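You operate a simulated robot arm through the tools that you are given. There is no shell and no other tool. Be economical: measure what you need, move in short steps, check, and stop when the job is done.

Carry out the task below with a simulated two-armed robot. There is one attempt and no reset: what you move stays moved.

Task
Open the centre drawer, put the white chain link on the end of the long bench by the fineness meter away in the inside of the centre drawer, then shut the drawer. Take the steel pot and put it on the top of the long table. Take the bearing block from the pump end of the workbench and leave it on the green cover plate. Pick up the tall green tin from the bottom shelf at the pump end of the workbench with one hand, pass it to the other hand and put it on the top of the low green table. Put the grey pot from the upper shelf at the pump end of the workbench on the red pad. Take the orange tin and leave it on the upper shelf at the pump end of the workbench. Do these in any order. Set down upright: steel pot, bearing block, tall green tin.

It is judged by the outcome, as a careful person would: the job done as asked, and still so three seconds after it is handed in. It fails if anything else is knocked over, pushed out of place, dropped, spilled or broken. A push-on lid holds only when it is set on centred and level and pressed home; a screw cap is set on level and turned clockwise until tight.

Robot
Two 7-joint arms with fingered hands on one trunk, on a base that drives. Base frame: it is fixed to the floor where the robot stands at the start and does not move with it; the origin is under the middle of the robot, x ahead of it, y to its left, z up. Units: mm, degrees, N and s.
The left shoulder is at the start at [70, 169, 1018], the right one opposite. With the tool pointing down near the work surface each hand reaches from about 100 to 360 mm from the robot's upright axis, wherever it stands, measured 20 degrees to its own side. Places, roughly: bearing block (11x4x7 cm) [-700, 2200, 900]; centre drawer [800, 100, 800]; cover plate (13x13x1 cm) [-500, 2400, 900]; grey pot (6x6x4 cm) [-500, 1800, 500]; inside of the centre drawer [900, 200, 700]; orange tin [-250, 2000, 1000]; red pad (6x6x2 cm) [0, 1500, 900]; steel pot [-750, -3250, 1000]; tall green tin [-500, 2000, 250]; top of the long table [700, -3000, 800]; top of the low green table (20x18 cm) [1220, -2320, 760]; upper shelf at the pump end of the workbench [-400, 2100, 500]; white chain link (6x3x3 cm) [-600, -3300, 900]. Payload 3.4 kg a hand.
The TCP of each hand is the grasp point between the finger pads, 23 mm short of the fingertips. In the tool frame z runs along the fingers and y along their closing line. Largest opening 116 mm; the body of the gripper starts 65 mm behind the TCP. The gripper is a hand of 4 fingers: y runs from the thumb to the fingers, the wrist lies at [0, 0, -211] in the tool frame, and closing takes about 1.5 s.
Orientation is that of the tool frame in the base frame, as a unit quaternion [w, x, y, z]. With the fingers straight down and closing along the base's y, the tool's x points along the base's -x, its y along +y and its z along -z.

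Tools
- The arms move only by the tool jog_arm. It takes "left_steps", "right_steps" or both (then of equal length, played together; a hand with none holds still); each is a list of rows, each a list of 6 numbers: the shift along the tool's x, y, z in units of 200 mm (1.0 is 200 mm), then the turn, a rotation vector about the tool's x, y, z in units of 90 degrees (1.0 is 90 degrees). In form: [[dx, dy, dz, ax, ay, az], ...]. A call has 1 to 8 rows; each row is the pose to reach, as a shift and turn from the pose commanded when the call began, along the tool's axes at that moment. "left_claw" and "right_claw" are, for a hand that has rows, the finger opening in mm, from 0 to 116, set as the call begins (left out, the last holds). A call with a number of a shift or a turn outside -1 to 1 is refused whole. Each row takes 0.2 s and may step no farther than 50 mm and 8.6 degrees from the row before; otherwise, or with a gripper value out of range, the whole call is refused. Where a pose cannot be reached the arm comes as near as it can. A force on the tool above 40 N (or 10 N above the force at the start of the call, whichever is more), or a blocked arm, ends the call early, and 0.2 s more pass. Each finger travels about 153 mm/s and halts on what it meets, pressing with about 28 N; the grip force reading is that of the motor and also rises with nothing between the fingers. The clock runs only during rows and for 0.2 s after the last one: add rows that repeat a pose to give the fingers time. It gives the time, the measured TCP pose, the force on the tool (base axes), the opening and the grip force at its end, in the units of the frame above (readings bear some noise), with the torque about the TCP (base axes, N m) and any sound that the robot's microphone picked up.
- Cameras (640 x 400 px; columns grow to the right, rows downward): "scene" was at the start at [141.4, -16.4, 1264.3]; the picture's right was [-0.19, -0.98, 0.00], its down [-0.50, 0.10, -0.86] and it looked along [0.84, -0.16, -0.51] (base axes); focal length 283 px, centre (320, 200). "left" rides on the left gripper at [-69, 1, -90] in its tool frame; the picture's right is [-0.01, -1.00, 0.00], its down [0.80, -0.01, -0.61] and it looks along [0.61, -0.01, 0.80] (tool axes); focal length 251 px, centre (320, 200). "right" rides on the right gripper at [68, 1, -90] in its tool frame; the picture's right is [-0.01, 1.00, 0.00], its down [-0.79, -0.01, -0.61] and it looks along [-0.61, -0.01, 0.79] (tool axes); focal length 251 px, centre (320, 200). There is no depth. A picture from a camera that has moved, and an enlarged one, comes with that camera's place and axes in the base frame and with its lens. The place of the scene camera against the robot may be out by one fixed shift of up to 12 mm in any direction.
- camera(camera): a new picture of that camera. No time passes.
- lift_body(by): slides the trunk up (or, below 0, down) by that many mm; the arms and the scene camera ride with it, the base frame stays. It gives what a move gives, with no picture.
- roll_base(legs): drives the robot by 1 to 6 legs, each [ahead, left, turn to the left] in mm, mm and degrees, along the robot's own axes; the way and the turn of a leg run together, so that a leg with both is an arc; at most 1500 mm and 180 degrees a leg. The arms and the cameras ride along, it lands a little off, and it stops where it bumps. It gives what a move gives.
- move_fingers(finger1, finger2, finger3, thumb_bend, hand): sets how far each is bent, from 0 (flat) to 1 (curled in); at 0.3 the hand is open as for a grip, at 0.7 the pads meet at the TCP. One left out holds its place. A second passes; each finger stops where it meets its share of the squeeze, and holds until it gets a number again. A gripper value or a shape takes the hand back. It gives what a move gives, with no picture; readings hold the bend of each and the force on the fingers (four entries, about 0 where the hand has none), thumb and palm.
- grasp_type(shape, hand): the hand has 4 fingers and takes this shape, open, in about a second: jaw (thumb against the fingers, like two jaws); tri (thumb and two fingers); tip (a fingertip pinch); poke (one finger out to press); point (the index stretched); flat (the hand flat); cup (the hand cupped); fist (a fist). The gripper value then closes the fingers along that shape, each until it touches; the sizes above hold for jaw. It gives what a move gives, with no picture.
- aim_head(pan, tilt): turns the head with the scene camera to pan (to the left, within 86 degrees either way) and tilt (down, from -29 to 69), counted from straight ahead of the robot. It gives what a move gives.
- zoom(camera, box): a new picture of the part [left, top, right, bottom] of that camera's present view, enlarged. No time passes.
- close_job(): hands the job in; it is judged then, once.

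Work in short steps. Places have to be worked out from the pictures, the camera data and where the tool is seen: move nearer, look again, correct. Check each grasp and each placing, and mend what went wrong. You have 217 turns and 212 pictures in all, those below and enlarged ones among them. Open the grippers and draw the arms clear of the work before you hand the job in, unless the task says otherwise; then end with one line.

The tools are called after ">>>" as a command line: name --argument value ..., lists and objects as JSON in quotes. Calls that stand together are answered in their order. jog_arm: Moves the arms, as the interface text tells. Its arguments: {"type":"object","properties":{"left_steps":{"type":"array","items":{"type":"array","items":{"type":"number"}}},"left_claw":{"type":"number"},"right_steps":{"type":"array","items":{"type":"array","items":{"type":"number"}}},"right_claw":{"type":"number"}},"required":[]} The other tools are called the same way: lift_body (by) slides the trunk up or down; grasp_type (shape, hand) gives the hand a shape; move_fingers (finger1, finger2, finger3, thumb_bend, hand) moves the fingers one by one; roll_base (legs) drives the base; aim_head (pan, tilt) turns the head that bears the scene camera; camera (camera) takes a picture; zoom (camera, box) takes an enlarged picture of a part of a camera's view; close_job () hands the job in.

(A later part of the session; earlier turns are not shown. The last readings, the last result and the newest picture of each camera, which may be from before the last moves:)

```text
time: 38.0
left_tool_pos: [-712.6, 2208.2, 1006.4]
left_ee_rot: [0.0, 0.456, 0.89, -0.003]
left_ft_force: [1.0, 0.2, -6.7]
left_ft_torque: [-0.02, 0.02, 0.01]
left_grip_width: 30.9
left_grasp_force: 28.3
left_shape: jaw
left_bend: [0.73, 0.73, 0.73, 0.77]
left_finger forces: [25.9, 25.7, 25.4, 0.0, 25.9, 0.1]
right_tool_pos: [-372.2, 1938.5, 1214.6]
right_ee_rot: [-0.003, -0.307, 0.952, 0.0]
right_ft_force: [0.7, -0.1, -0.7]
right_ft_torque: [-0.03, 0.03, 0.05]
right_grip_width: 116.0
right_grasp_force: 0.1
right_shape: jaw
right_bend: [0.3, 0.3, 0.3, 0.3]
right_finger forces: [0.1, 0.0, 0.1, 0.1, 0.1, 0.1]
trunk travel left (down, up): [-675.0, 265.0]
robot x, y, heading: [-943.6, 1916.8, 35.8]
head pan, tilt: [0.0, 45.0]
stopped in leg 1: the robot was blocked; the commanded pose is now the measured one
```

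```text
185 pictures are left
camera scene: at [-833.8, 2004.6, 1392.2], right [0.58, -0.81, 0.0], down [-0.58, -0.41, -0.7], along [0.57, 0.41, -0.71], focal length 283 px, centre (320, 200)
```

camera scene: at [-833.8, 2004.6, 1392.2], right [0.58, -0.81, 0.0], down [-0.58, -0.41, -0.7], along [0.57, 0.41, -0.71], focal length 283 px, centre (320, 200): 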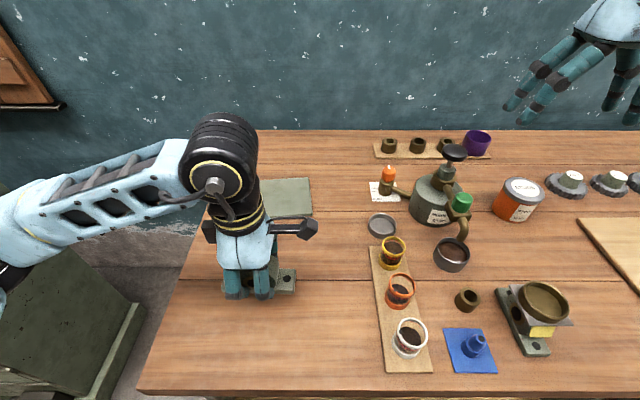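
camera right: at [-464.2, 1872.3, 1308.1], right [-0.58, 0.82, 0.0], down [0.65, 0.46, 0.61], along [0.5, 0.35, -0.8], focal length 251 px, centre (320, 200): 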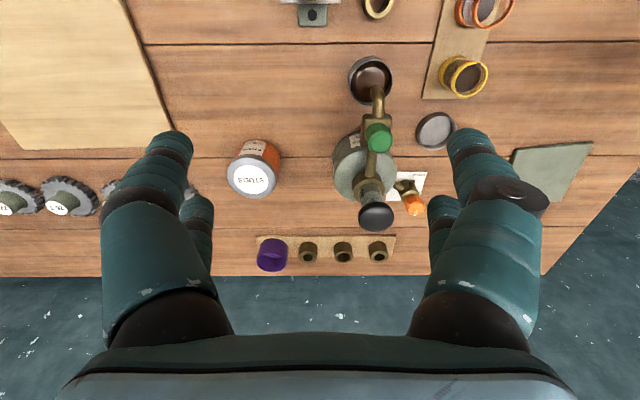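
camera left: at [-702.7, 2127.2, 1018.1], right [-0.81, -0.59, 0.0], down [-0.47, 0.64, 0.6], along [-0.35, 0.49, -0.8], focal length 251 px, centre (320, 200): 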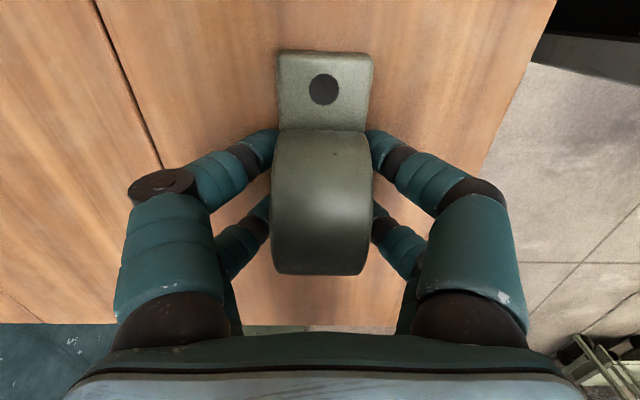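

Base touches the bench at this point (n≈343). Now move the block forward over the plate in two moves.

>>> jog_arm --left_steps '[[0, 0.2, 0, 0, 0, 0], [0, 0.4, 0, 0, 0, 0], [0, 0.6, 0, 0, 0, 0], [-0.02, 0.8, 0, 0, 0, 0], [-0.04, 1, 0, 0, 0, 0], [-0.04, 1, 0, 0, 0, 0]]'

>>> jog_arm --left_steps '[[0, 0.14, 0.06, 0, 0, 0], [0, 0.27, 0.12, 0, 0, 0], [0, 0.27, 0.18, 0, 0, 0], [0, 0.27, 0.18, 0, 0, 0]]'

>>> camera --camera "left"

>>> camera --camera "scene"

```text
time: 39.4
left_tool_pos: [-548.1, 2316.8, 1008.2]
left_ee_rot: [0.002, 0.457, 0.889, 0.0]
left_ft_force: [0.3, 0.5, -5.8]
left_ft_torque: [-0.02, 0.0, 0.02]
left_grip_width: 30.8
left_grasp_force: 27.7
left_shape: jaw
left_bend: [0.73, 0.73, 0.73, 0.77]
left_finger forces: [23.4, 24.8, 25.5, 0.0, 25.3, 0.0]
right_tool_pos: [-375.8, 1936.9, 1218.3]
right_ee_rot: [0.0, -0.307, 0.952, 0.0]
right_ft_force: [0.2, -0.8, -1.0]
right_ft_torque: [0.0, -0.05, 0.01]
right_grip_width: 115.9
right_grasp_force: 0.0
right_shape: jaw
right_bend: [0.3, 0.3, 0.3, 0.3]
right_finger forces: [0.0, 0.1, 0.0, 0.0, 0.0, 0.1]
trunk travel left (down, up): [-675.0, 265.0]
robot x, y, heading: [-951.0, 1922.8, 35.7]
head pan, tilt: [0.0, 45.0]
```

```text
time: 40.4
left_tool_pos: [-503.2, 2348.2, 970.1]
left_ee_rot: [0.003, 0.457, 0.889, 0.001]
left_ft_force: [-0.9, 0.5, -5.5]
left_ft_torque: [0.01, 0.01, -0.01]
left_grip_width: 29.9
left_grasp_force: 28.6
left_shape: jaw
left_bend: [0.73, 0.73, 0.73, 0.77]
left_finger forces: [25.7, 23.6, 24.5, 0.0, 24.8, 0.0]
right_tool_pos: [-375.0, 1936.5, 1218.1]
right_ee_rot: [0.0, -0.307, 0.952, 0.0]
right_ft_force: [0.4, -0.4, -0.2]
right_ft_torque: [0.02, 0.0, 0.01]
right_grip_width: 116.2
right_grasp_force: 0.0
right_shape: jaw
right_bend: [0.3, 0.3, 0.3, 0.3]
right_finger forces: [0.0, 0.0, 0.0, 0.0, 0.0, 0.0]
trunk travel left (down, up): [-675.0, 265.0]
robot x, y, heading: [-949.8, 1919.1, 35.5]
head pan, tilt: [0.0, 45.0]
```

```text
184 pictures are left
camera left: at [-462.5, 2291.6, 1058.7], right [-0.81, -0.59, 0.0], down [-0.47, 0.64, 0.6], along [-0.36, 0.49, -0.8], focal length 251 px, centre (320, 200)
```

left: 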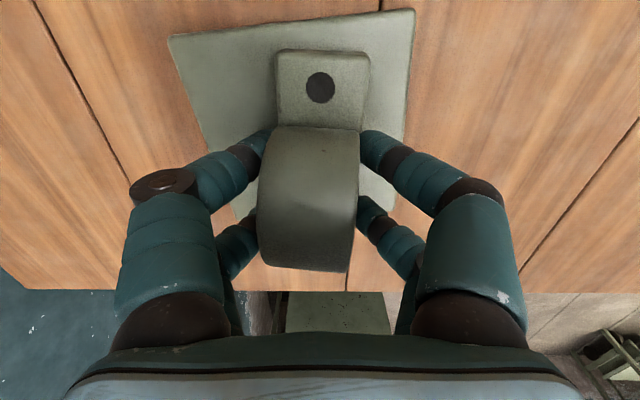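

```text
183 pictures are left
camera scene: at [-838.1, 2001.4, 1392.8], right [0.58, -0.81, 0.0], down [-0.57, -0.41, -0.71], along [0.57, 0.41, -0.71], focal length 283 px, centre (320, 200)
```

scene: 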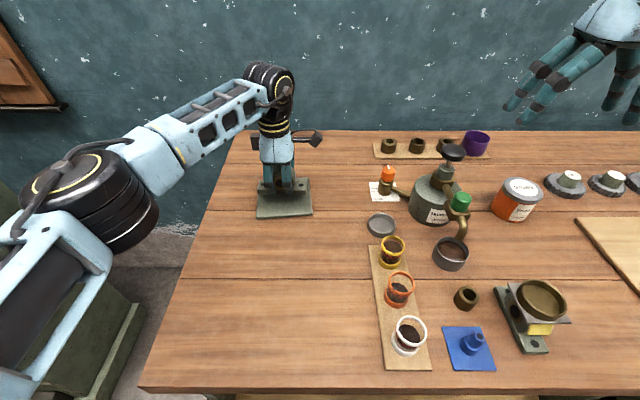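

Block is over the plate with good margins. Lower towards contact.

>>> jog_arm --left_steps '[[0, 0, 0.05, 0, 0, 0], [0, 0, 0.1, 0, 0, 0], [0, 0, 0.13, 0, 0, 0], [0, 0, 0.13, 0, 0, 0]]'

>>> camera --camera "left"

```text
time: 41.4
left_tool_pos: [-503.3, 2347.3, 944.8]
left_ee_rot: [0.002, 0.457, 0.89, 0.0]
left_ft_force: [-0.4, 0.7, -6.6]
left_ft_torque: [0.0, 0.0, 0.02]
left_grip_width: 29.8
left_grasp_force: 27.7
left_shape: jaw
left_bend: [0.73, 0.73, 0.73, 0.77]
left_finger forces: [26.0, 24.0, 24.6, 0.1, 24.9, 0.0]
right_tool_pos: [-375.4, 1938.0, 1217.3]
right_ee_rot: [-0.001, -0.307, 0.952, 0.0]
right_ft_force: [-0.4, 0.6, -0.5]
right_ft_torque: [-0.02, 0.0, 0.01]
right_grip_width: 116.0
right_grasp_force: 0.1
right_shape: jaw
right_bend: [0.3, 0.3, 0.3, 0.3]
right_finger forces: [0.0, 0.0, 0.0, 0.0, 0.0, 0.0]
trunk travel left (down, up): [-675.0, 265.0]
robot x, y, heading: [-950.7, 1925.4, 35.6]
head pan, tilt: [0.0, 45.0]
```

```text
182 pictures are left
camera left: at [-462.2, 2289.8, 1033.4], right [-0.81, -0.59, 0.0], down [-0.47, 0.64, 0.6], along [-0.36, 0.49, -0.8], focal length 251 px, centre (320, 200)
```

left: 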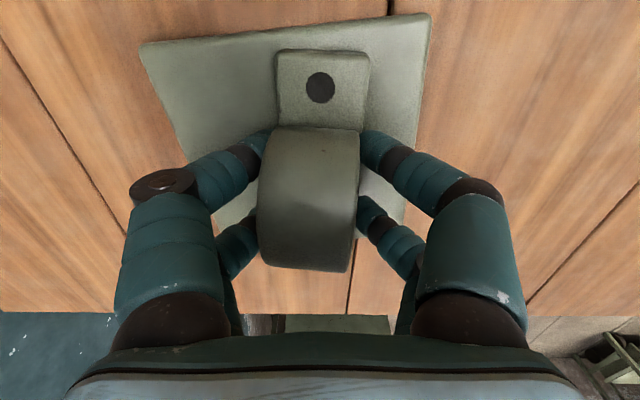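

Nearly there; lower in small 2 mm increments until contact force shows.

>>> jog_arm --left_steps '[[0, 0, 0.01, 0, 0, 0], [0, 0, 0.02, 0, 0, 0], [0, 0, 0.03, 0, 0, 0], [0, 0, 0.03, 0, 0, 0]]'

```text
time: 42.4
left_tool_pos: [-504.7, 2345.9, 942.3]
left_ee_rot: [0.004, 0.456, 0.89, 0.002]
left_ft_force: [4.8, 2.4, 17.3]
left_ft_torque: [0.35, -0.49, -0.01]
left_grip_width: 30.1
left_grasp_force: 28.2
left_shape: jaw
left_bend: [0.74, 0.74, 0.73, 0.77]
left_finger forces: [33.2, 33.2, 26.0, 0.1, 26.5, 0.1]
right_tool_pos: [-377.9, 1934.7, 1217.9]
right_ee_rot: [0.001, -0.307, 0.952, 0.0]
right_ft_force: [1.0, -0.4, -0.3]
right_ft_torque: [0.01, -0.01, 0.0]
right_grip_width: 115.9
right_grasp_force: 0.1
right_shape: jaw
right_bend: [0.3, 0.3, 0.3, 0.3]
right_finger forces: [0.1, 0.0, 0.0, 0.0, 0.0, 0.1]
trunk travel left (down, up): [-675.0, 265.0]
robot x, y, heading: [-950.6, 1922.3, 35.3]
head pan, tilt: [0.0, 45.0]
```

Contact made. Relieve slightly, open, and rise.

>>> jog_arm --left_steps '[[0, 0, -0.01, 0, 0, 0], [0, 0, -0.01, 0, 0, 0], [0, 0, -0.01, 0, 0, 0], [0, 0, -0.01, 0, 0, 0], [0, 0, -0.01, 0, 0, 0]]' --left_claw 116

>>> jog_arm --left_steps '[[0, 0, -0.1, 0, 0, 0], [0, 0, -0.25, 0, 0, 0], [0, 0, -0.5, 0, 0, 0], [0, 0, -0.75, 0, 0, 0]]'

>>> camera --camera "left"

```text
time: 43.6
left_tool_pos: [-505.8, 2347.3, 941.6]
left_ee_rot: [0.003, 0.457, 0.889, 0.0]
left_ft_force: [-0.1, 1.2, 0.2]
left_ft_torque: [0.03, 0.01, -0.01]
left_grip_width: 115.9
left_grasp_force: 0.1
left_shape: jaw
left_bend: [0.3, 0.3, 0.3, 0.3]
left_finger forces: [0.0, 0.0, 0.1, 0.0, 0.0, 0.0]
right_tool_pos: [-376.7, 1936.3, 1217.2]
right_ee_rot: [0.0, -0.306, 0.952, 0.0]
right_ft_force: [-0.6, -0.6, 0.2]
right_ft_torque: [0.0, 0.0, 0.03]
right_grip_width: 116.0
right_grasp_force: 0.0
right_shape: jaw
right_bend: [0.3, 0.3, 0.3, 0.3]
right_finger forces: [0.1, 0.0, 0.1, 0.0, 0.0, 0.0]
trunk travel left (down, up): [-675.0, 265.0]
robot x, y, heading: [-949.9, 1923.8, 35.6]
head pan, tilt: [0.0, 45.0]
```

```text
time: 44.6
left_tool_pos: [-502.9, 2346.1, 1093.3]
left_ee_rot: [0.002, 0.457, 0.89, 0.001]
left_ft_force: [-0.5, -0.1, 0.6]
left_ft_torque: [-0.03, 0.0, 0.02]
left_grip_width: 115.8
left_grasp_force: 0.0
left_shape: jaw
left_bend: [0.3, 0.3, 0.3, 0.3]
left_finger forces: [0.1, 0.0, 0.0, 0.1, 0.0, 0.0]
right_tool_pos: [-375.6, 1934.3, 1218.0]
right_ee_rot: [0.0, -0.307, 0.952, 0.002]
right_ft_force: [-0.3, 0.9, 0.1]
right_ft_torque: [0.06, -0.02, 0.04]
right_grip_width: 115.9
right_grasp_force: 0.0
right_shape: jaw
right_bend: [0.3, 0.3, 0.3, 0.3]
right_finger forces: [0.1, 0.0, 0.0, 0.0, 0.0, 0.0]
trunk travel left (down, up): [-675.0, 265.0]
robot x, y, heading: [-949.3, 1923.6, 35.7]
head pan, tilt: [0.0, 45.0]
```

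```text
181 pictures are left
camera left: at [-462.7, 2288.7, 1182.0], right [-0.81, -0.59, 0.0], down [-0.47, 0.64, 0.6], along [-0.35, 0.49, -0.8], focal length 251 px, centre (320, 200)
```

left: 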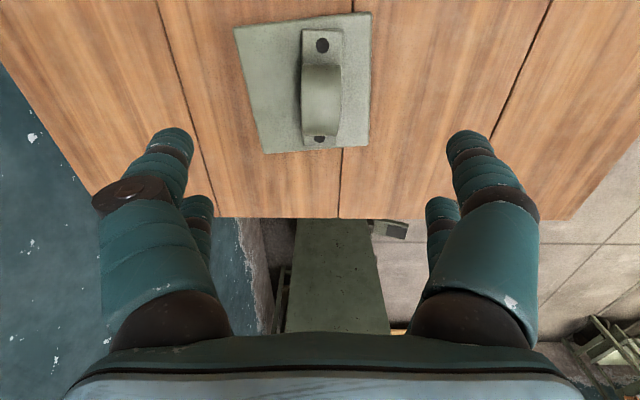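

Block sits upright on the plate. Now retract the left hand and turn it back to neutral.

>>> jog_arm --left_steps '[[0, -0.12, 0, 0, 0, -0.09], [0, -0.24, 0, 0, 0, -0.18], [0, -0.36, 0, 0, 0, -0.27], [0, -0.48, 0, 0, 0, -0.36], [0, -0.6, 0, 0, 0, -0.45], [0, -0.72, 0, 0, 0, -0.54], [0, -0.84, 0, 0, 0, -0.63], [0, -0.96, 0, 0, 0, -0.72]]'

>>> jog_arm --left_steps '[[0.1, 0, 0, 0, 0, -0.09], [0.2, 0, 0, 0, 0, -0.18], [0.3, 0, 0, 0, 0, -0.27], [0.3, 0, 0, 0, 0, -0.27]]'

>>> roll_base --legs '[[-40, 0, 0], [0, -285, 0]]'

>>> camera --camera "scene"

>>> camera --camera "right"

```text
time: 46.4
left_tool_pos: [-661.6, 2235.3, 1092.0]
left_ee_rot: [0.001, -0.092, 0.996, 0.0]
left_ft_force: [0.5, 0.8, -0.4]
left_ft_torque: [-0.03, 0.02, -0.03]
left_grip_width: 115.9
left_grasp_force: 0.1
left_shape: jaw
left_bend: [0.3, 0.3, 0.3, 0.3]
left_finger forces: [0.0, 0.0, 0.0, 0.0, 0.1, 0.0]
right_tool_pos: [-377.0, 1935.4, 1218.1]
right_ee_rot: [0.0, -0.306, 0.952, 0.0]
right_ft_force: [-0.5, -0.2, -0.6]
right_ft_torque: [0.0, 0.01, -0.04]
right_grip_width: 115.9
right_grasp_force: 0.0
right_shape: jaw
right_bend: [0.3, 0.3, 0.3, 0.3]
right_finger forces: [0.0, 0.0, 0.0, 0.0, 0.1, 0.1]
trunk travel left (down, up): [-675.0, 265.0]
robot x, y, heading: [-950.5, 1921.2, 35.8]
head pan, tilt: [0.0, 45.0]
```

```text
time: 47.4
left_tool_pos: [-719.6, 2223.9, 1093.3]
left_ee_rot: [0.001, -0.299, 0.954, -0.002]
left_ft_force: [1.2, -0.2, -0.1]
left_ft_torque: [-0.01, 0.0, -0.01]
left_grip_width: 115.9
left_grasp_force: 0.1
left_shape: jaw
left_bend: [0.3, 0.3, 0.3, 0.3]
left_finger forces: [0.0, 0.0, 0.0, 0.0, 0.0, 0.0]
right_tool_pos: [-376.3, 1936.1, 1218.1]
right_ee_rot: [0.0, -0.306, 0.952, 0.0]
right_ft_force: [-0.6, -0.2, -0.1]
right_ft_torque: [-0.01, -0.02, 0.0]
right_grip_width: 115.8
right_grasp_force: 0.1
right_shape: jaw
right_bend: [0.3, 0.3, 0.3, 0.3]
right_finger forces: [0.0, 0.0, 0.0, 0.0, 0.1, 0.0]
trunk travel left (down, up): [-675.0, 265.0]
robot x, y, heading: [-949.6, 1924.3, 35.6]
head pan, tilt: [0.0, 45.0]
```

```text
time: 49.9
left_tool_pos: [-586.9, 1972.6, 1093.2]
left_ee_rot: [0.001, -0.299, 0.954, -0.001]
left_ft_force: [-0.5, -0.7, -0.4]
left_ft_torque: [0.01, 0.03, -0.02]
left_grip_width: 116.0
left_grasp_force: 0.0
left_shape: jaw
left_bend: [0.3, 0.3, 0.3, 0.3]
left_finger forces: [0.0, 0.0, 0.1, 0.0, 0.1, 0.1]
right_tool_pos: [-244.1, 1683.2, 1217.8]
right_ee_rot: [0.0, -0.305, 0.952, -0.001]
right_ft_force: [-0.7, 0.3, 0.4]
right_ft_torque: [0.02, -0.02, 0.03]
right_grip_width: 116.0
right_grasp_force: 0.0
right_shape: jaw
right_bend: [0.3, 0.3, 0.3, 0.3]
right_finger forces: [0.0, 0.1, 0.0, 0.0, 0.1, 0.0]
trunk travel left (down, up): [-675.0, 265.0]
robot x, y, heading: [-816.3, 1670.2, 35.7]
head pan, tilt: [0.0, 45.0]
```

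```text
180 pictures are left
camera scene: at [-706.1, 1748.3, 1393.0], right [0.58, -0.81, 0.0], down [-0.57, -0.41, -0.71], along [0.57, 0.41, -0.71], focal length 283 px, centre (320, 200)
```

scene: 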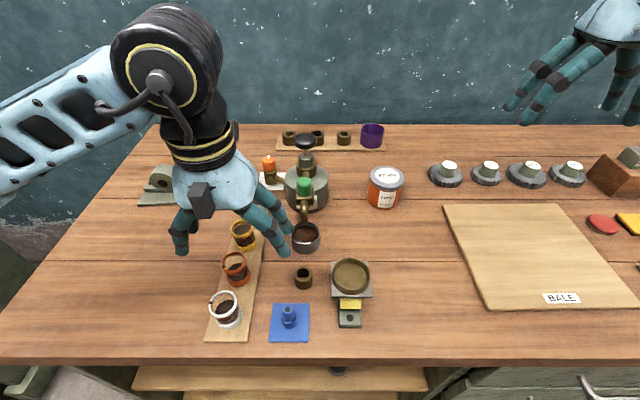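

```text
179 pictures are left
camera right: at [-299.8, 1642.5, 1308.5], right [-0.58, 0.82, 0.0], down [0.65, 0.46, 0.61], along [0.5, 0.35, -0.8], focal length 251 px, centre (320, 200)
```

right: 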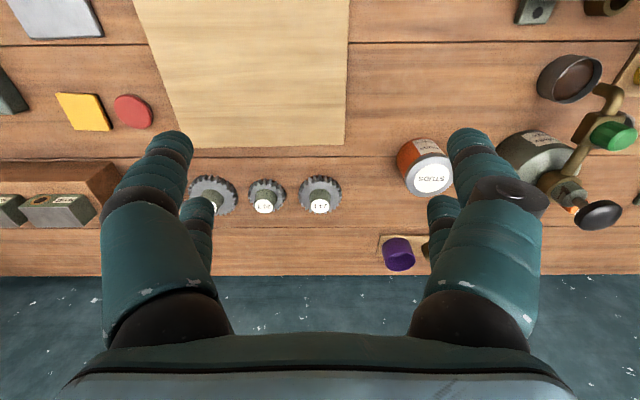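

Orange tin: top z≈980, centre ≈(-230,1905), Ø85. I pitch the right hand 45° forward-down and bring it to a pre-grasp point in front of the tin.

>>> jog_arm --right_steps '[[-0.02, 0.14, 0.1, 0, -0.085, 0], [-0.04, 0.28, 0.2, 0, -0.17, 0], [-0.08, 0.42, 0.3, 0, -0.255, 0], [-0.12, 0.56, 0.42, 0, -0.34, 0], [-0.16, 0.7, 0.54, 0, -0.42, 0], [-0.2, 0.865, 0.66, 0, -0.5, 0], [-0.2, 0.865, 0.75, 0, -0.5, 0], [-0.2, 0.865, 0.75, 0, -0.5, 0]]'

>>> camera --camera "right"

>>> camera --camera "scene"

```text
time: 51.7
left_tool_pos: [-585.6, 1972.4, 1094.8]
left_ee_rot: [0.002, -0.299, 0.954, -0.002]
left_ft_force: [0.5, -0.2, -0.1]
left_ft_torque: [0.0, -0.02, 0.0]
left_grip_width: 115.9
left_grasp_force: 0.0
left_shape: jaw
left_bend: [0.3, 0.3, 0.3, 0.3]
left_finger forces: [0.1, 0.1, 0.1, 0.0, 0.1, 0.0]
right_tool_pos: [-311.3, 1848.4, 1069.6]
right_ee_rot: [0.364, -0.282, 0.88, 0.118]
right_ft_force: [-0.1, -0.4, 0.9]
right_ft_torque: [-0.01, 0.0, -0.02]
right_grip_width: 115.6
right_grasp_force: 0.0
right_shape: jaw
right_bend: [0.3, 0.3, 0.3, 0.3]
right_finger forces: [0.1, 0.0, 0.0, 0.0, 0.0, 0.0]
trunk travel left (down, up): [-675.0, 265.0]
robot x, y, heading: [-816.7, 1667.4, 35.4]
head pan, tilt: [0.0, 45.0]
```

```text
178 pictures are left
camera right: at [-403.4, 1783.3, 1085.7], right [-0.58, 0.82, 0.01], down [0.11, 0.07, 0.99], along [0.81, 0.57, -0.13], focal length 251 px, centre (320, 200)
```

right: 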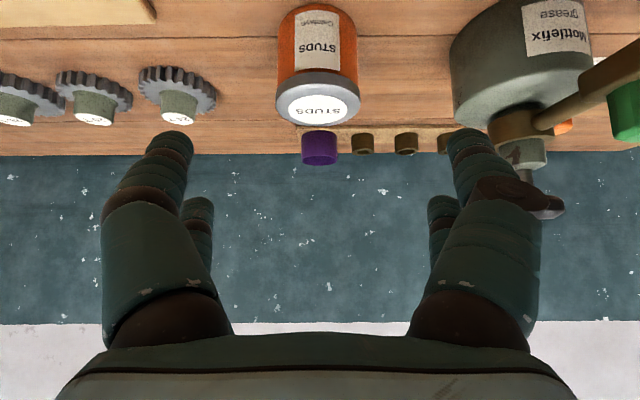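

```text
177 pictures are left
camera scene: at [-705.8, 1747.3, 1393.0], right [0.58, -0.81, 0.0], down [-0.57, -0.41, -0.71], along [0.57, 0.41, -0.71], focal length 283 px, centre (320, 200)
```

scene: 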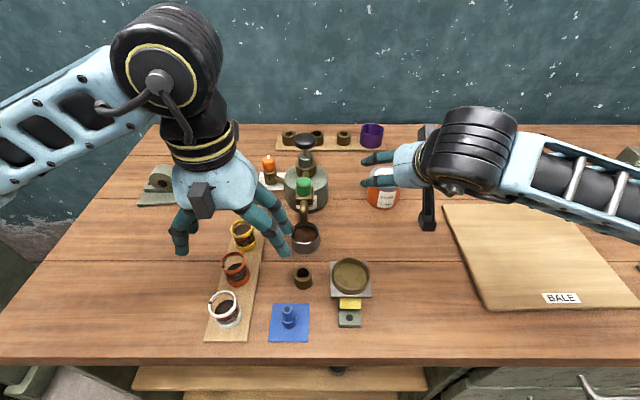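

Tin is aligned laterally. I advance diagonally to the grasp point (z≈935).

>>> jog_arm --right_steps '[[0.08, 0, 0.1, 0, 0, 0], [0.155, 0, 0.3, 0, 0, 0], [0.155, 0, 0.5, 0, 0, 0], [0.155, 0, 0.65, 0, 0, 0], [0.155, 0, 0.79, 0, 0, 0], [0.155, 0, 0.79, 0, 0, 0]]'

>>> camera --camera "right"

>>> camera --camera "scene"

```text
time: 53.1
left_tool_pos: [-586.5, 1971.1, 1092.4]
left_ee_rot: [0.002, -0.298, 0.955, -0.001]
left_ft_force: [0.2, 1.1, 0.8]
left_ft_torque: [0.02, -0.02, 0.03]
left_grip_width: 115.8
left_grasp_force: 0.0
left_shape: jaw
left_bend: [0.3, 0.3, 0.3, 0.3]
left_finger forces: [0.0, 0.0, 0.0, 0.1, 0.0, 0.1]
right_tool_pos: [-239.8, 1895.2, 933.5]
right_ee_rot: [0.365, -0.282, 0.88, 0.117]
right_ft_force: [-1.0, 0.2, -0.2]
right_ft_torque: [0.0, 0.03, -0.02]
right_grip_width: 115.7
right_grasp_force: 0.1
right_shape: jaw
right_bend: [0.3, 0.3, 0.3, 0.3]
right_finger forces: [0.0, 0.0, 0.1, 0.1, 0.0, 0.0]
trunk travel left (down, up): [-675.0, 265.0]
robot x, y, heading: [-815.6, 1670.6, 35.8]
head pan, tilt: [0.0, 45.0]
```

```text
176 pictures are left
camera right: at [-330.3, 1830.6, 950.5], right [-0.58, 0.82, 0.01], down [0.11, 0.07, 0.99], along [0.81, 0.57, -0.13], focal length 251 px, centre (320, 200)
```

right: 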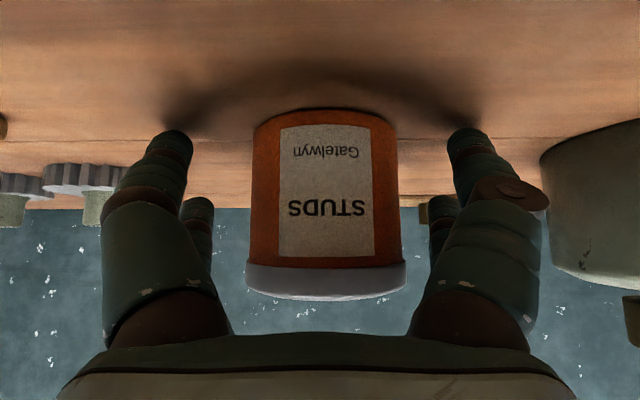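

```text
175 pictures are left
camera scene: at [-705.9, 1747.0, 1393.0], right [0.58, -0.81, 0.0], down [-0.57, -0.41, -0.71], along [0.57, 0.41, -0.71], focal length 283 px, centre (320, 200)
```

scene: 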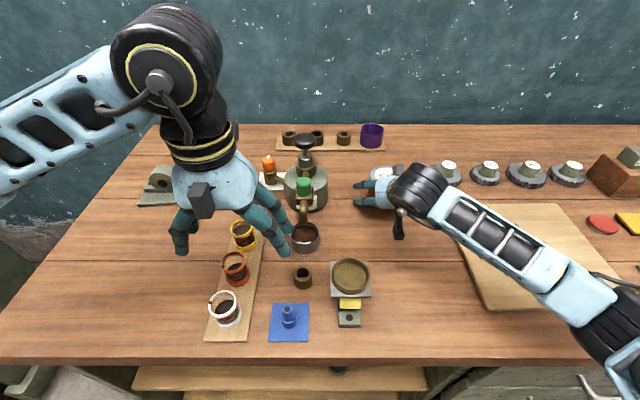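

Tin sits ~19 mm ahead of the TCP. I advance 10 mm horizontally and close.

>>> jog_arm --right_steps '[[-0.035, 0, 0.035, 0, 0, 0], [-0.035, 0, 0.035, 0, 0, 0]]'

>>> jog_arm --right_steps '[[0, 0, 0, 0, 0, 0], [0, 0, 0, 0, 0, 0], [0, 0, 0, 0, 0, 0], [0, 0, 0, 0, 0, 0], [0, 0, 0, 0, 0, 0], [0, 0, 0, 0, 0, 0]]' --right_claw 55

>>> camera --camera "right"

```text
time: 53.7
left_tool_pos: [-586.9, 1970.5, 1094.2]
left_ee_rot: [0.002, -0.298, 0.955, -0.001]
left_ft_force: [0.4, -0.3, -0.2]
left_ft_torque: [0.01, 0.03, 0.01]
left_grip_width: 115.9
left_grasp_force: 0.2
left_shape: jaw
left_bend: [0.3, 0.3, 0.3, 0.3]
left_finger forces: [0.0, 0.0, 0.0, 0.0, 0.0, 0.0]
right_tool_pos: [-230.9, 1902.2, 934.5]
right_ee_rot: [0.365, -0.283, 0.88, 0.117]
right_ft_force: [-0.4, 0.1, 0.0]
right_ft_torque: [0.01, 0.0, 0.03]
right_grip_width: 116.1
right_grasp_force: 0.1
right_shape: jaw
right_bend: [0.3, 0.3, 0.3, 0.3]
right_finger forces: [0.1, 0.0, 0.0, 0.0, 0.0, 0.1]
trunk travel left (down, up): [-675.0, 265.0]
robot x, y, heading: [-814.6, 1669.6, 35.8]
head pan, tilt: [0.0, 45.0]
```

```text
time: 55.1
left_tool_pos: [-585.7, 1971.0, 1094.3]
left_ee_rot: [0.001, -0.299, 0.954, -0.001]
left_ft_force: [-0.9, -0.9, 0.5]
left_ft_torque: [0.01, -0.01, 0.01]
left_grip_width: 115.6
left_grasp_force: 0.0
left_shape: jaw
left_bend: [0.3, 0.3, 0.3, 0.3]
left_finger forces: [0.0, 0.0, 0.1, 0.0, 0.1, 0.1]
right_tool_pos: [-231.4, 1901.3, 935.6]
right_ee_rot: [0.365, -0.282, 0.88, 0.117]
right_ft_force: [1.6, 2.2, 2.7]
right_ft_torque: [-0.09, 0.05, 0.03]
right_grip_width: 65.3
right_grasp_force: 27.9
right_shape: jaw
right_bend: [0.71, 0.72, 0.72, 0.74]
right_finger forces: [25.9, 27.6, 26.6, 0.0, 26.1, 0.1]
trunk travel left (down, up): [-675.0, 265.0]
robot x, y, heading: [-810.2, 1668.4, 35.7]
head pan, tilt: [0.0, 45.0]
```

```text
174 pictures are left
camera right: at [-322.3, 1836.8, 950.4], right [-0.58, 0.82, 0.01], down [0.11, 0.07, 0.99], along [0.81, 0.57, -0.13], focal length 251 px, centre (320, 200)
```

right: 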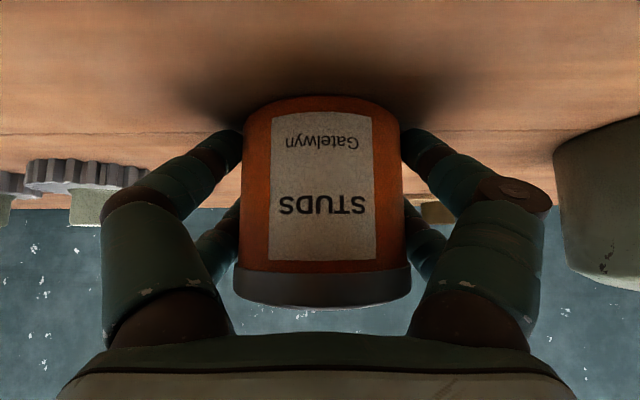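

Firm grasp on the tin. Lift 120 mm straight up, then back away from the bench.

>>> jog_arm --right_steps '[[-0.08, 0, -0.08, 0, 0, 0], [-0.2, 0, -0.2, 0, 0, 0], [-0.32, 0, -0.32, 0, 0, 0], [-0.42, 0, -0.42, 0, 0, 0], [-0.42, 0, -0.42, 0, 0, 0]]'

>>> roll_base --legs '[[-480, 0, 0]]'

>>> aim_head --pan 0 --tilt 40

>>> camera --camera "scene"

```text
time: 56.3
left_tool_pos: [-585.8, 1972.1, 1093.2]
left_ee_rot: [0.0, -0.299, 0.954, -0.001]
left_ft_force: [0.1, 0.1, -0.3]
left_ft_torque: [-0.02, 0.0, -0.01]
left_grip_width: 115.8
left_grasp_force: 0.0
left_shape: jaw
left_bend: [0.3, 0.3, 0.3, 0.3]
left_finger forces: [0.1, 0.0, 0.0, 0.0, 0.0, 0.0]
right_tool_pos: [-228.3, 1905.6, 1051.6]
right_ee_rot: [0.363, -0.283, 0.88, 0.117]
right_ft_force: [0.5, -0.7, -4.2]
right_ft_torque: [-0.02, 0.03, 0.0]
right_grip_width: 64.8
right_grasp_force: 28.3
right_shape: jaw
right_bend: [0.71, 0.72, 0.72, 0.73]
right_finger forces: [25.9, 26.7, 26.1, 0.0, 26.1, 0.0]
trunk travel left (down, up): [-675.0, 265.0]
robot x, y, heading: [-813.7, 1672.1, 35.6]
head pan, tilt: [0.0, 45.0]
```

```text
time: 59.1
left_tool_pos: [-967.5, 1699.9, 1093.4]
left_ee_rot: [0.001, -0.302, 0.953, -0.002]
left_ft_force: [-0.2, -0.3, 0.0]
left_ft_torque: [-0.03, 0.0, -0.02]
left_grip_width: 116.2
left_grasp_force: 0.0
left_shape: jaw
left_bend: [0.3, 0.3, 0.3, 0.3]
left_finger forces: [0.1, 0.0, 0.0, 0.0, 0.0, 0.1]
right_tool_pos: [-608.4, 1635.9, 1052.2]
right_ee_rot: [0.362, -0.287, 0.879, 0.118]
right_ft_force: [0.3, -0.1, -3.1]
right_ft_torque: [0.02, -0.01, -0.05]
right_grip_width: 64.9
right_grasp_force: 28.3
right_shape: jaw
right_bend: [0.71, 0.72, 0.72, 0.73]
right_finger forces: [26.0, 26.7, 26.1, 0.1, 26.1, 0.1]
trunk travel left (down, up): [-675.0, 265.0]
robot x, y, heading: [-1195.3, 1394.4, 36.0]
head pan, tilt: [0.0, 45.0]
```

```text
time: 59.7
left_tool_pos: [-968.1, 1698.7, 1093.6]
left_ee_rot: [0.001, -0.302, 0.953, -0.001]
left_ft_force: [0.0, 1.1, 0.0]
left_ft_torque: [0.01, -0.02, -0.04]
left_grip_width: 115.8
left_grasp_force: 0.0
left_shape: jaw
left_bend: [0.3, 0.3, 0.3, 0.3]
left_finger forces: [0.0, 0.0, 0.1, 0.0, 0.1, 0.0]
right_tool_pos: [-609.1, 1632.9, 1052.0]
right_ee_rot: [0.364, -0.288, 0.878, 0.119]
right_ft_force: [-0.4, 0.1, -4.5]
right_ft_torque: [-0.03, 0.04, -0.03]
right_grip_width: 64.9
right_grasp_force: 27.9
right_shape: jaw
right_bend: [0.71, 0.72, 0.72, 0.73]
right_finger forces: [25.9, 26.7, 26.0, 0.1, 26.1, 0.1]
trunk travel left (down, up): [-675.0, 265.0]
robot x, y, heading: [-1196.7, 1387.3, 36.2]
head pan, tilt: [0.0, 40.0]
```

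```text
173 pictures are left
camera scene: at [-1082.8, 1475.7, 1400.2], right [0.59, -0.81, 0.0], down [-0.52, -0.38, -0.77], along [0.62, 0.45, -0.64], focal length 283 px, centre (320, 200)
```

scene: 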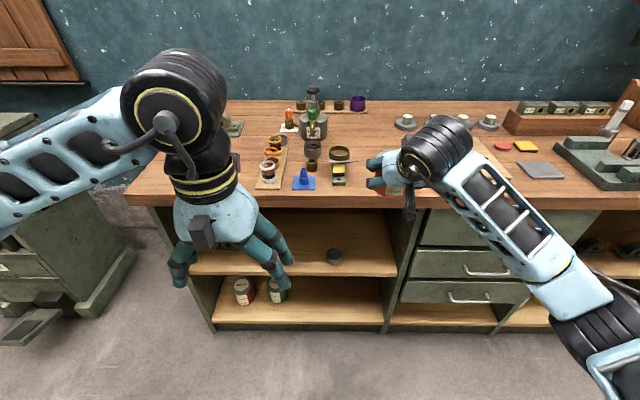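

Tin is held well clear of the bench. Lower the trunk 440 mm so the tin is a little above the upper shelf's height, then look.

>>> lift_body --by -440

>>> aim_head --pan -5 --tilt 22

>>> camera --camera "scene"

>>> camera --camera "right"

```text
refused: -440 is not a number from -400 to 400
```

```text
time: 60.5
left_tool_pos: [-967.7, 1700.0, 1092.7]
left_ee_rot: [0.001, -0.303, 0.953, -0.001]
left_ft_force: [0.4, 0.3, 0.3]
left_ft_torque: [-0.03, 0.03, 0.0]
left_grip_width: 116.0
left_grasp_force: 0.1
left_shape: jaw
left_bend: [0.3, 0.3, 0.3, 0.3]
left_finger forces: [0.0, 0.0, 0.1, 0.0, 0.0, 0.1]
right_tool_pos: [-610.5, 1633.9, 1050.9]
right_ee_rot: [0.363, -0.288, 0.878, 0.119]
right_ft_force: [-0.3, 0.4, -4.0]
right_ft_torque: [-0.03, 0.02, -0.02]
right_grip_width: 65.0
right_grasp_force: 27.5
right_shape: jaw
right_bend: [0.71, 0.72, 0.72, 0.73]
right_finger forces: [25.9, 26.7, 26.1, 0.2, 26.0, 0.0]
trunk travel left (down, up): [-675.0, 265.0]
robot x, y, heading: [-1197.5, 1398.5, 36.0]
head pan, tilt: [-5.0, 22.0]
```

```text
172 pictures are left
camera scene: at [-1071.5, 1473.9, 1428.2], right [0.52, -0.86, 0.0], down [-0.32, -0.19, -0.93], along [0.79, 0.48, -0.38], focal length 283 px, centre (320, 200)
```

scene: 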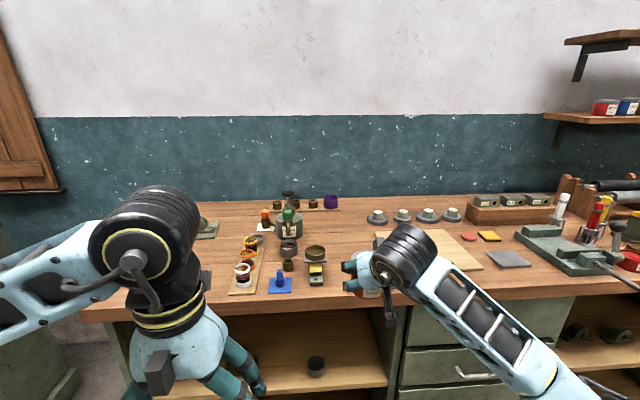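

```text
171 pictures are left
camera right: at [-700.5, 1567.9, 1067.5], right [-0.58, 0.81, 0.01], down [0.11, 0.07, 0.99], along [0.8, 0.58, -0.13], focal length 251 px, centre (320, 200)
```

right: 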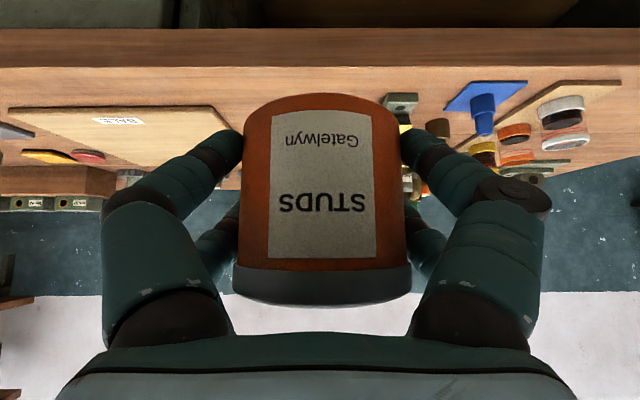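

The limit is 400 per call; I lower in two steps.

>>> lift_body --by -400

>>> lift_body --by -40

>>> camera --camera "scene"

>>> camera --camera "right"

```text
time: 64.4
left_tool_pos: [-967.5, 1697.4, 692.7]
left_ee_rot: [0.002, -0.302, 0.953, -0.001]
left_ft_force: [-0.6, 0.6, -0.5]
left_ft_torque: [0.0, 0.02, -0.04]
left_grip_width: 115.6
left_grasp_force: 0.1
left_shape: jaw
left_bend: [0.3, 0.3, 0.3, 0.3]
left_finger forces: [0.1, 0.0, 0.0, 0.0, 0.0, 0.1]
right_tool_pos: [-609.3, 1634.5, 651.7]
right_ee_rot: [0.364, -0.286, 0.878, 0.119]
right_ft_force: [-0.4, 0.0, -3.1]
right_ft_torque: [0.0, -0.01, 0.02]
right_grip_width: 64.9
right_grasp_force: 27.8
right_shape: jaw
right_bend: [0.71, 0.72, 0.72, 0.73]
right_finger forces: [25.9, 26.7, 26.1, 0.0, 26.1, 0.0]
trunk travel left (down, up): [-275.0, 665.0]
robot x, y, heading: [-1191.9, 1397.5, 36.5]
head pan, tilt: [-5.0, 22.0]
```

```text
time: 65.2
left_tool_pos: [-969.4, 1699.0, 654.0]
left_ee_rot: [0.001, -0.303, 0.953, -0.001]
left_ft_force: [0.8, -1.0, 0.0]
left_ft_torque: [0.01, 0.01, 0.02]
left_grip_width: 115.9
left_grasp_force: 0.2
left_shape: jaw
left_bend: [0.3, 0.3, 0.3, 0.3]
left_finger forces: [0.0, 0.1, 0.0, 0.1, 0.1, 0.0]
right_tool_pos: [-611.0, 1634.6, 611.3]
right_ee_rot: [0.363, -0.287, 0.879, 0.119]
right_ft_force: [0.1, -0.2, -4.4]
right_ft_torque: [-0.01, 0.05, -0.02]
right_grip_width: 65.2
right_grasp_force: 28.0
right_shape: jaw
right_bend: [0.71, 0.72, 0.72, 0.73]
right_finger forces: [25.9, 26.7, 26.0, 0.0, 26.1, 0.1]
trunk travel left (down, up): [-235.0, 705.0]
robot x, y, heading: [-1193.7, 1396.3, 35.9]
head pan, tilt: [-5.0, 22.0]
```

```text
170 pictures are left
camera scene: at [-1072.1, 1473.5, 988.3], right [0.52, -0.86, 0.0], down [-0.32, -0.19, -0.93], along [0.79, 0.48, -0.38], focal length 283 px, centre (320, 200)
```

scene: 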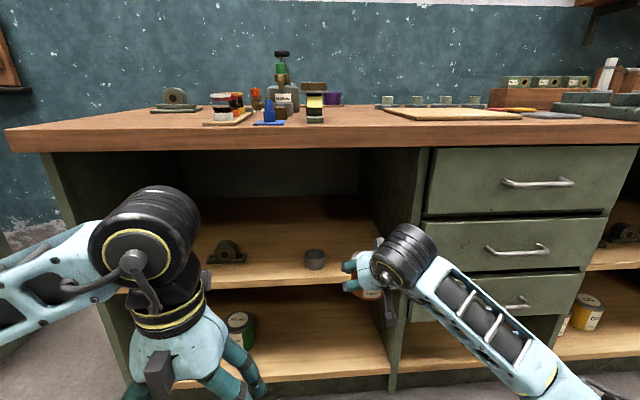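

```text
169 pictures are left
camera right: at [-701.0, 1567.6, 627.7], right [-0.58, 0.81, 0.01], down [0.11, 0.07, 0.99], along [0.8, 0.58, -0.13], focal length 251 px, centre (320, 200)
```

right: 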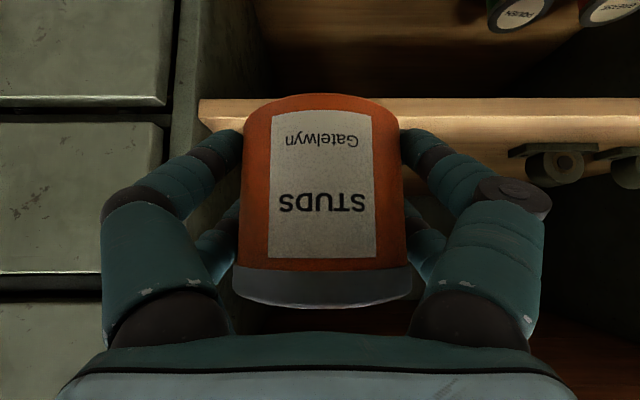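

Shelf top ≈ z 512; tin bottom is ~563. Drive in 225 mm and 29 mm right, so the tin goes over the shelf clear of the pot.

>>> roll_base --legs '[[0, -29, 0], [215, 0, 0]]'

>>> camera --camera "scene"

>>> camera --camera "right"

```text
time: 67.3
left_tool_pos: [-781.4, 1800.1, 652.8]
left_ee_rot: [0.001, -0.303, 0.953, -0.002]
left_ft_force: [-0.5, 0.2, 0.1]
left_ft_torque: [0.0, 0.03, -0.02]
left_grip_width: 115.9
left_grasp_force: 0.0
left_shape: jaw
left_bend: [0.3, 0.3, 0.3, 0.3]
left_finger forces: [0.1, 0.1, 0.0, 0.0, 0.2, 0.0]
right_tool_pos: [-422.2, 1738.0, 611.2]
right_ee_rot: [0.363, -0.288, 0.878, 0.119]
right_ft_force: [0.0, 0.1, -3.1]
right_ft_torque: [-0.02, 0.01, 0.0]
right_grip_width: 65.0
right_grasp_force: 27.6
right_shape: jaw
right_bend: [0.71, 0.72, 0.72, 0.73]
right_finger forces: [26.0, 26.8, 26.1, 0.1, 26.1, 0.1]
trunk travel left (down, up): [-235.0, 705.0]
robot x, y, heading: [-1006.8, 1495.6, 36.2]
head pan, tilt: [-5.0, 22.0]
```

```text
168 pictures are left
camera scene: at [-883.6, 1575.8, 988.2], right [0.52, -0.85, 0.0], down [-0.32, -0.2, -0.93], along [0.79, 0.48, -0.38], focal length 283 px, centre (320, 200)
```

scene: 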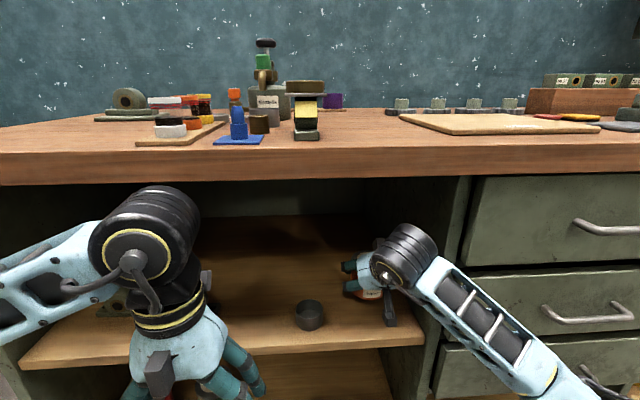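

```text
167 pictures are left
camera right: at [-512.8, 1670.4, 627.3], right [-0.59, 0.81, 0.01], down [0.11, 0.07, 0.99], along [0.8, 0.58, -0.13], focal length 251 px, centre (320, 200)
```

right: 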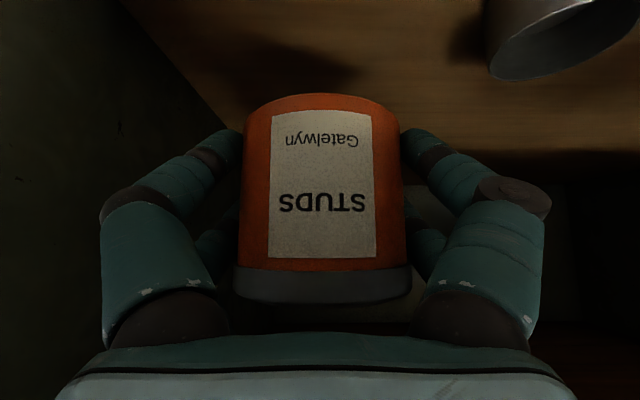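

Positioned (n≈664, u≈1661). Lower the tin toward the shelf.

>>> jog_arm --right_steps '[[0.07, 0, 0.07, 0, 0, 0], [0.14, 0, 0.14, 0, 0, 0], [0.155, 0, 0.155, 0, 0, 0], [0.165, 0, 0.165, 0, 0, 0], [0.165, 0, 0.165, 0, 0, 0]]'

>>> camera --camera "right"

```text
time: 68.5
left_tool_pos: [-780.5, 1800.9, 653.9]
left_ee_rot: [0.002, -0.303, 0.953, -0.002]
left_ft_force: [0.3, 0.0, 0.1]
left_ft_torque: [-0.02, 0.0, 0.02]
left_grip_width: 116.0
left_grasp_force: 0.1
left_shape: jaw
left_bend: [0.3, 0.3, 0.3, 0.3]
left_finger forces: [0.1, 0.1, 0.0, 0.0, 0.0, 0.1]
right_tool_pos: [-422.2, 1738.7, 564.2]
right_ee_rot: [0.363, -0.288, 0.878, 0.119]
right_ft_force: [0.6, 0.0, -3.6]
right_ft_torque: [-0.01, 0.02, -0.03]
right_grip_width: 65.0
right_grasp_force: 28.4
right_shape: jaw
right_bend: [0.71, 0.72, 0.72, 0.73]
right_finger forces: [25.9, 26.6, 26.1, 0.0, 26.1, 0.0]
trunk travel left (down, up): [-235.0, 705.0]
robot x, y, heading: [-1006.2, 1496.5, 36.2]
head pan, tilt: [-5.0, 22.0]
```

```text
166 pictures are left
camera right: at [-513.5, 1671.4, 580.5], right [-0.59, 0.81, 0.01], down [0.11, 0.07, 0.99], along [0.8, 0.58, -0.13], focal length 251 px, centre (320, 200)
```

right: 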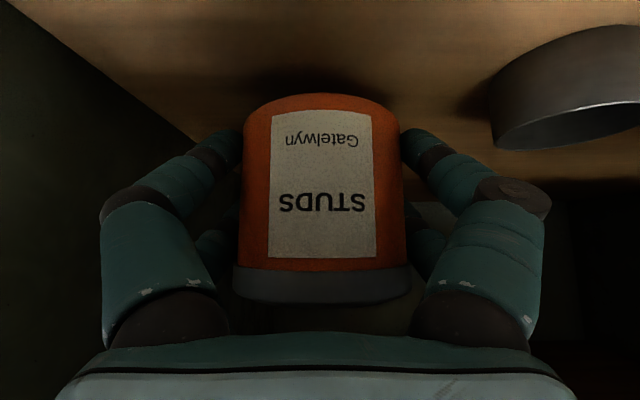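

No contact yet; continue in small steps.

>>> jog_arm --right_steps '[[0.008, 0, 0.008, 0, 0, 0], [0.016, 0, 0.016, 0, 0, 0], [0.024, 0, 0.024, 0, 0, 0], [0.024, 0, 0.024, 0, 0, 0]]'

```text
time: 69.5
left_tool_pos: [-780.0, 1800.6, 652.7]
left_ee_rot: [0.001, -0.304, 0.953, -0.001]
left_ft_force: [0.6, -0.3, -0.3]
left_ft_torque: [-0.02, 0.01, 0.01]
left_grip_width: 116.1
left_grasp_force: 0.1
left_shape: jaw
left_bend: [0.3, 0.3, 0.3, 0.3]
left_finger forces: [0.1, 0.0, 0.0, 0.0, 0.1, 0.0]
right_tool_pos: [-422.7, 1737.9, 556.8]
right_ee_rot: [0.363, -0.288, 0.878, 0.119]
right_ft_force: [-0.3, -0.1, -2.6]
right_ft_torque: [-0.01, 0.04, 0.0]
right_grip_width: 65.2
right_grasp_force: 28.3
right_shape: jaw
right_bend: [0.71, 0.72, 0.72, 0.73]
right_finger forces: [26.0, 26.6, 26.1, 0.0, 26.1, 0.0]
trunk travel left (down, up): [-235.0, 705.0]
robot x, y, heading: [-1008.6, 1499.7, 36.3]
head pan, tilt: [-5.0, 22.0]
```

>>> jog_arm --right_steps '[[0.008, 0, 0.008, 0, 0, 0], [0.016, 0, 0.016, 0, 0, 0], [0.024, 0, 0.024, 0, 0, 0], [0.032, 0, 0.032, 0, 0, 0], [0.032, 0, 0.032, 0, 0, 0]]'

>>> camera --camera "right"

```text
time: 70.7
left_tool_pos: [-780.6, 1800.3, 653.3]
left_ee_rot: [0.002, -0.303, 0.953, -0.001]
left_ft_force: [0.0, -0.4, -0.7]
left_ft_torque: [0.0, 0.02, -0.04]
left_grip_width: 115.9
left_grasp_force: 0.0
left_shape: jaw
left_bend: [0.3, 0.3, 0.3, 0.3]
left_finger forces: [0.0, 0.0, 0.1, 0.0, 0.1, 0.0]
right_tool_pos: [-421.9, 1737.9, 550.2]
right_ee_rot: [0.363, -0.287, 0.879, 0.118]
right_ft_force: [-0.5, -0.5, -3.7]
right_ft_torque: [-0.01, 0.01, -0.03]
right_grip_width: 65.1
right_grasp_force: 27.8
right_shape: jaw
right_bend: [0.71, 0.72, 0.72, 0.73]
right_finger forces: [26.0, 26.7, 26.1, 0.0, 26.1, 0.1]
trunk travel left (down, up): [-235.0, 705.0]
robot x, y, heading: [-1007.2, 1497.1, 36.4]
head pan, tilt: [-5.0, 22.0]
```

```text
165 pictures are left
camera right: at [-512.3, 1671.1, 565.6], right [-0.59, 0.81, 0.01], down [0.11, 0.07, 0.99], along [0.8, 0.58, -0.13], focal length 251 px, centre (320, 200)
```

right: 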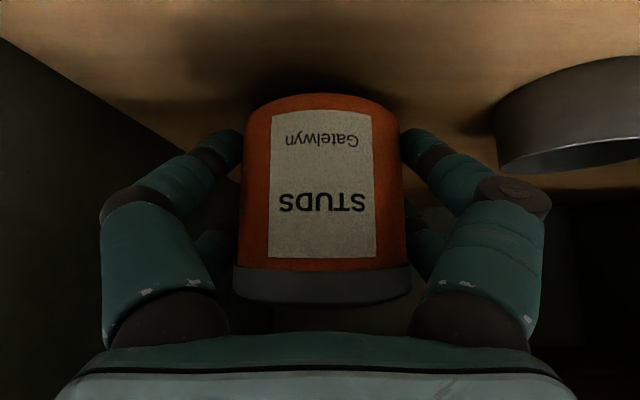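

>>> jog_arm --right_steps '[[0.008, 0, 0.008, 0, 0, 0], [0.016, 0, 0.016, 0, 0, 0], [0.024, 0, 0.024, 0, 0, 0], [0.032, 0, 0.032, 0, 0, 0], [0.032, 0, 0.032, 0, 0, 0]]'

```text
time: 71.9
left_tool_pos: [-780.3, 1801.2, 654.9]
left_ee_rot: [0.001, -0.302, 0.953, -0.002]
left_ft_force: [0.0, 0.2, -0.4]
left_ft_torque: [0.0, -0.02, -0.03]
left_grip_width: 115.8
left_grasp_force: 0.1
left_shape: jaw
left_bend: [0.3, 0.3, 0.3, 0.3]
left_finger forces: [0.0, 0.0, 0.0, 0.1, 0.0, 0.0]
right_tool_pos: [-421.9, 1737.8, 539.6]
right_ee_rot: [0.363, -0.288, 0.878, 0.119]
right_ft_force: [0.0, -0.3, -3.6]
right_ft_torque: [-0.01, -0.01, 0.0]
right_grip_width: 64.7
right_grasp_force: 28.4
right_shape: jaw
right_bend: [0.71, 0.72, 0.72, 0.73]
right_finger forces: [26.0, 26.8, 26.1, 0.1, 26.1, 0.1]
trunk travel left (down, up): [-235.0, 705.0]
robot x, y, heading: [-1006.8, 1496.0, 36.5]
head pan, tilt: [-5.0, 22.0]
```

>>> jog_arm --right_steps '[[0.008, 0, 0.008, 0, 0, 0], [0.016, 0, 0.016, 0, 0, 0], [0.024, 0, 0.024, 0, 0, 0], [0.032, 0, 0.032, 0, 0, 0], [0.04, 0, 0.04, 0, 0, 0]]'

>>> camera --camera "right"

```text
time: 73.1
left_tool_pos: [-780.6, 1800.5, 654.1]
left_ee_rot: [0.002, -0.303, 0.953, -0.003]
left_ft_force: [-0.2, 0.3, 0.3]
left_ft_torque: [0.01, -0.01, -0.01]
left_grip_width: 115.9
left_grasp_force: 0.1
left_shape: jaw
left_bend: [0.3, 0.3, 0.3, 0.3]
left_finger forces: [0.1, 0.0, 0.0, 0.1, 0.1, 0.1]
right_tool_pos: [-421.0, 1736.6, 530.1]
right_ee_rot: [0.364, -0.287, 0.878, 0.119]
right_ft_force: [1.2, 1.8, 1.8]
right_ft_torque: [-0.06, 0.08, 0.02]
right_grip_width: 64.9
right_grasp_force: 28.1
right_shape: jaw
right_bend: [0.71, 0.72, 0.72, 0.73]
right_finger forces: [26.2, 27.8, 27.1, 0.0, 26.5, 0.0]
trunk travel left (down, up): [-235.0, 705.0]
robot x, y, heading: [-1005.3, 1498.9, 36.3]
head pan, tilt: [-5.0, 22.0]
```

```text
164 pictures are left
camera right: at [-512.2, 1670.5, 545.6], right [-0.59, 0.81, 0.01], down [0.11, 0.07, 0.99], along [0.8, 0.58, -0.13], focal length 251 px, centre (320, 200)
```

right: 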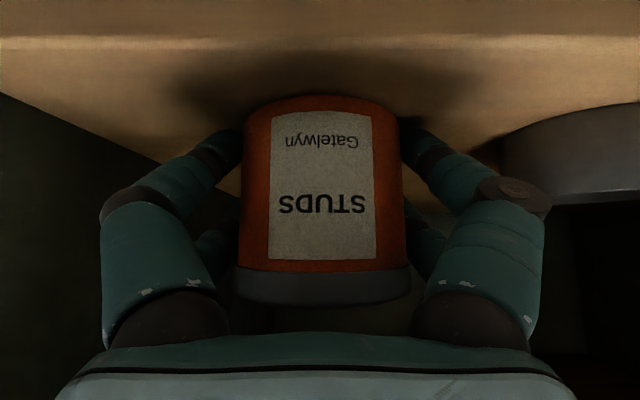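

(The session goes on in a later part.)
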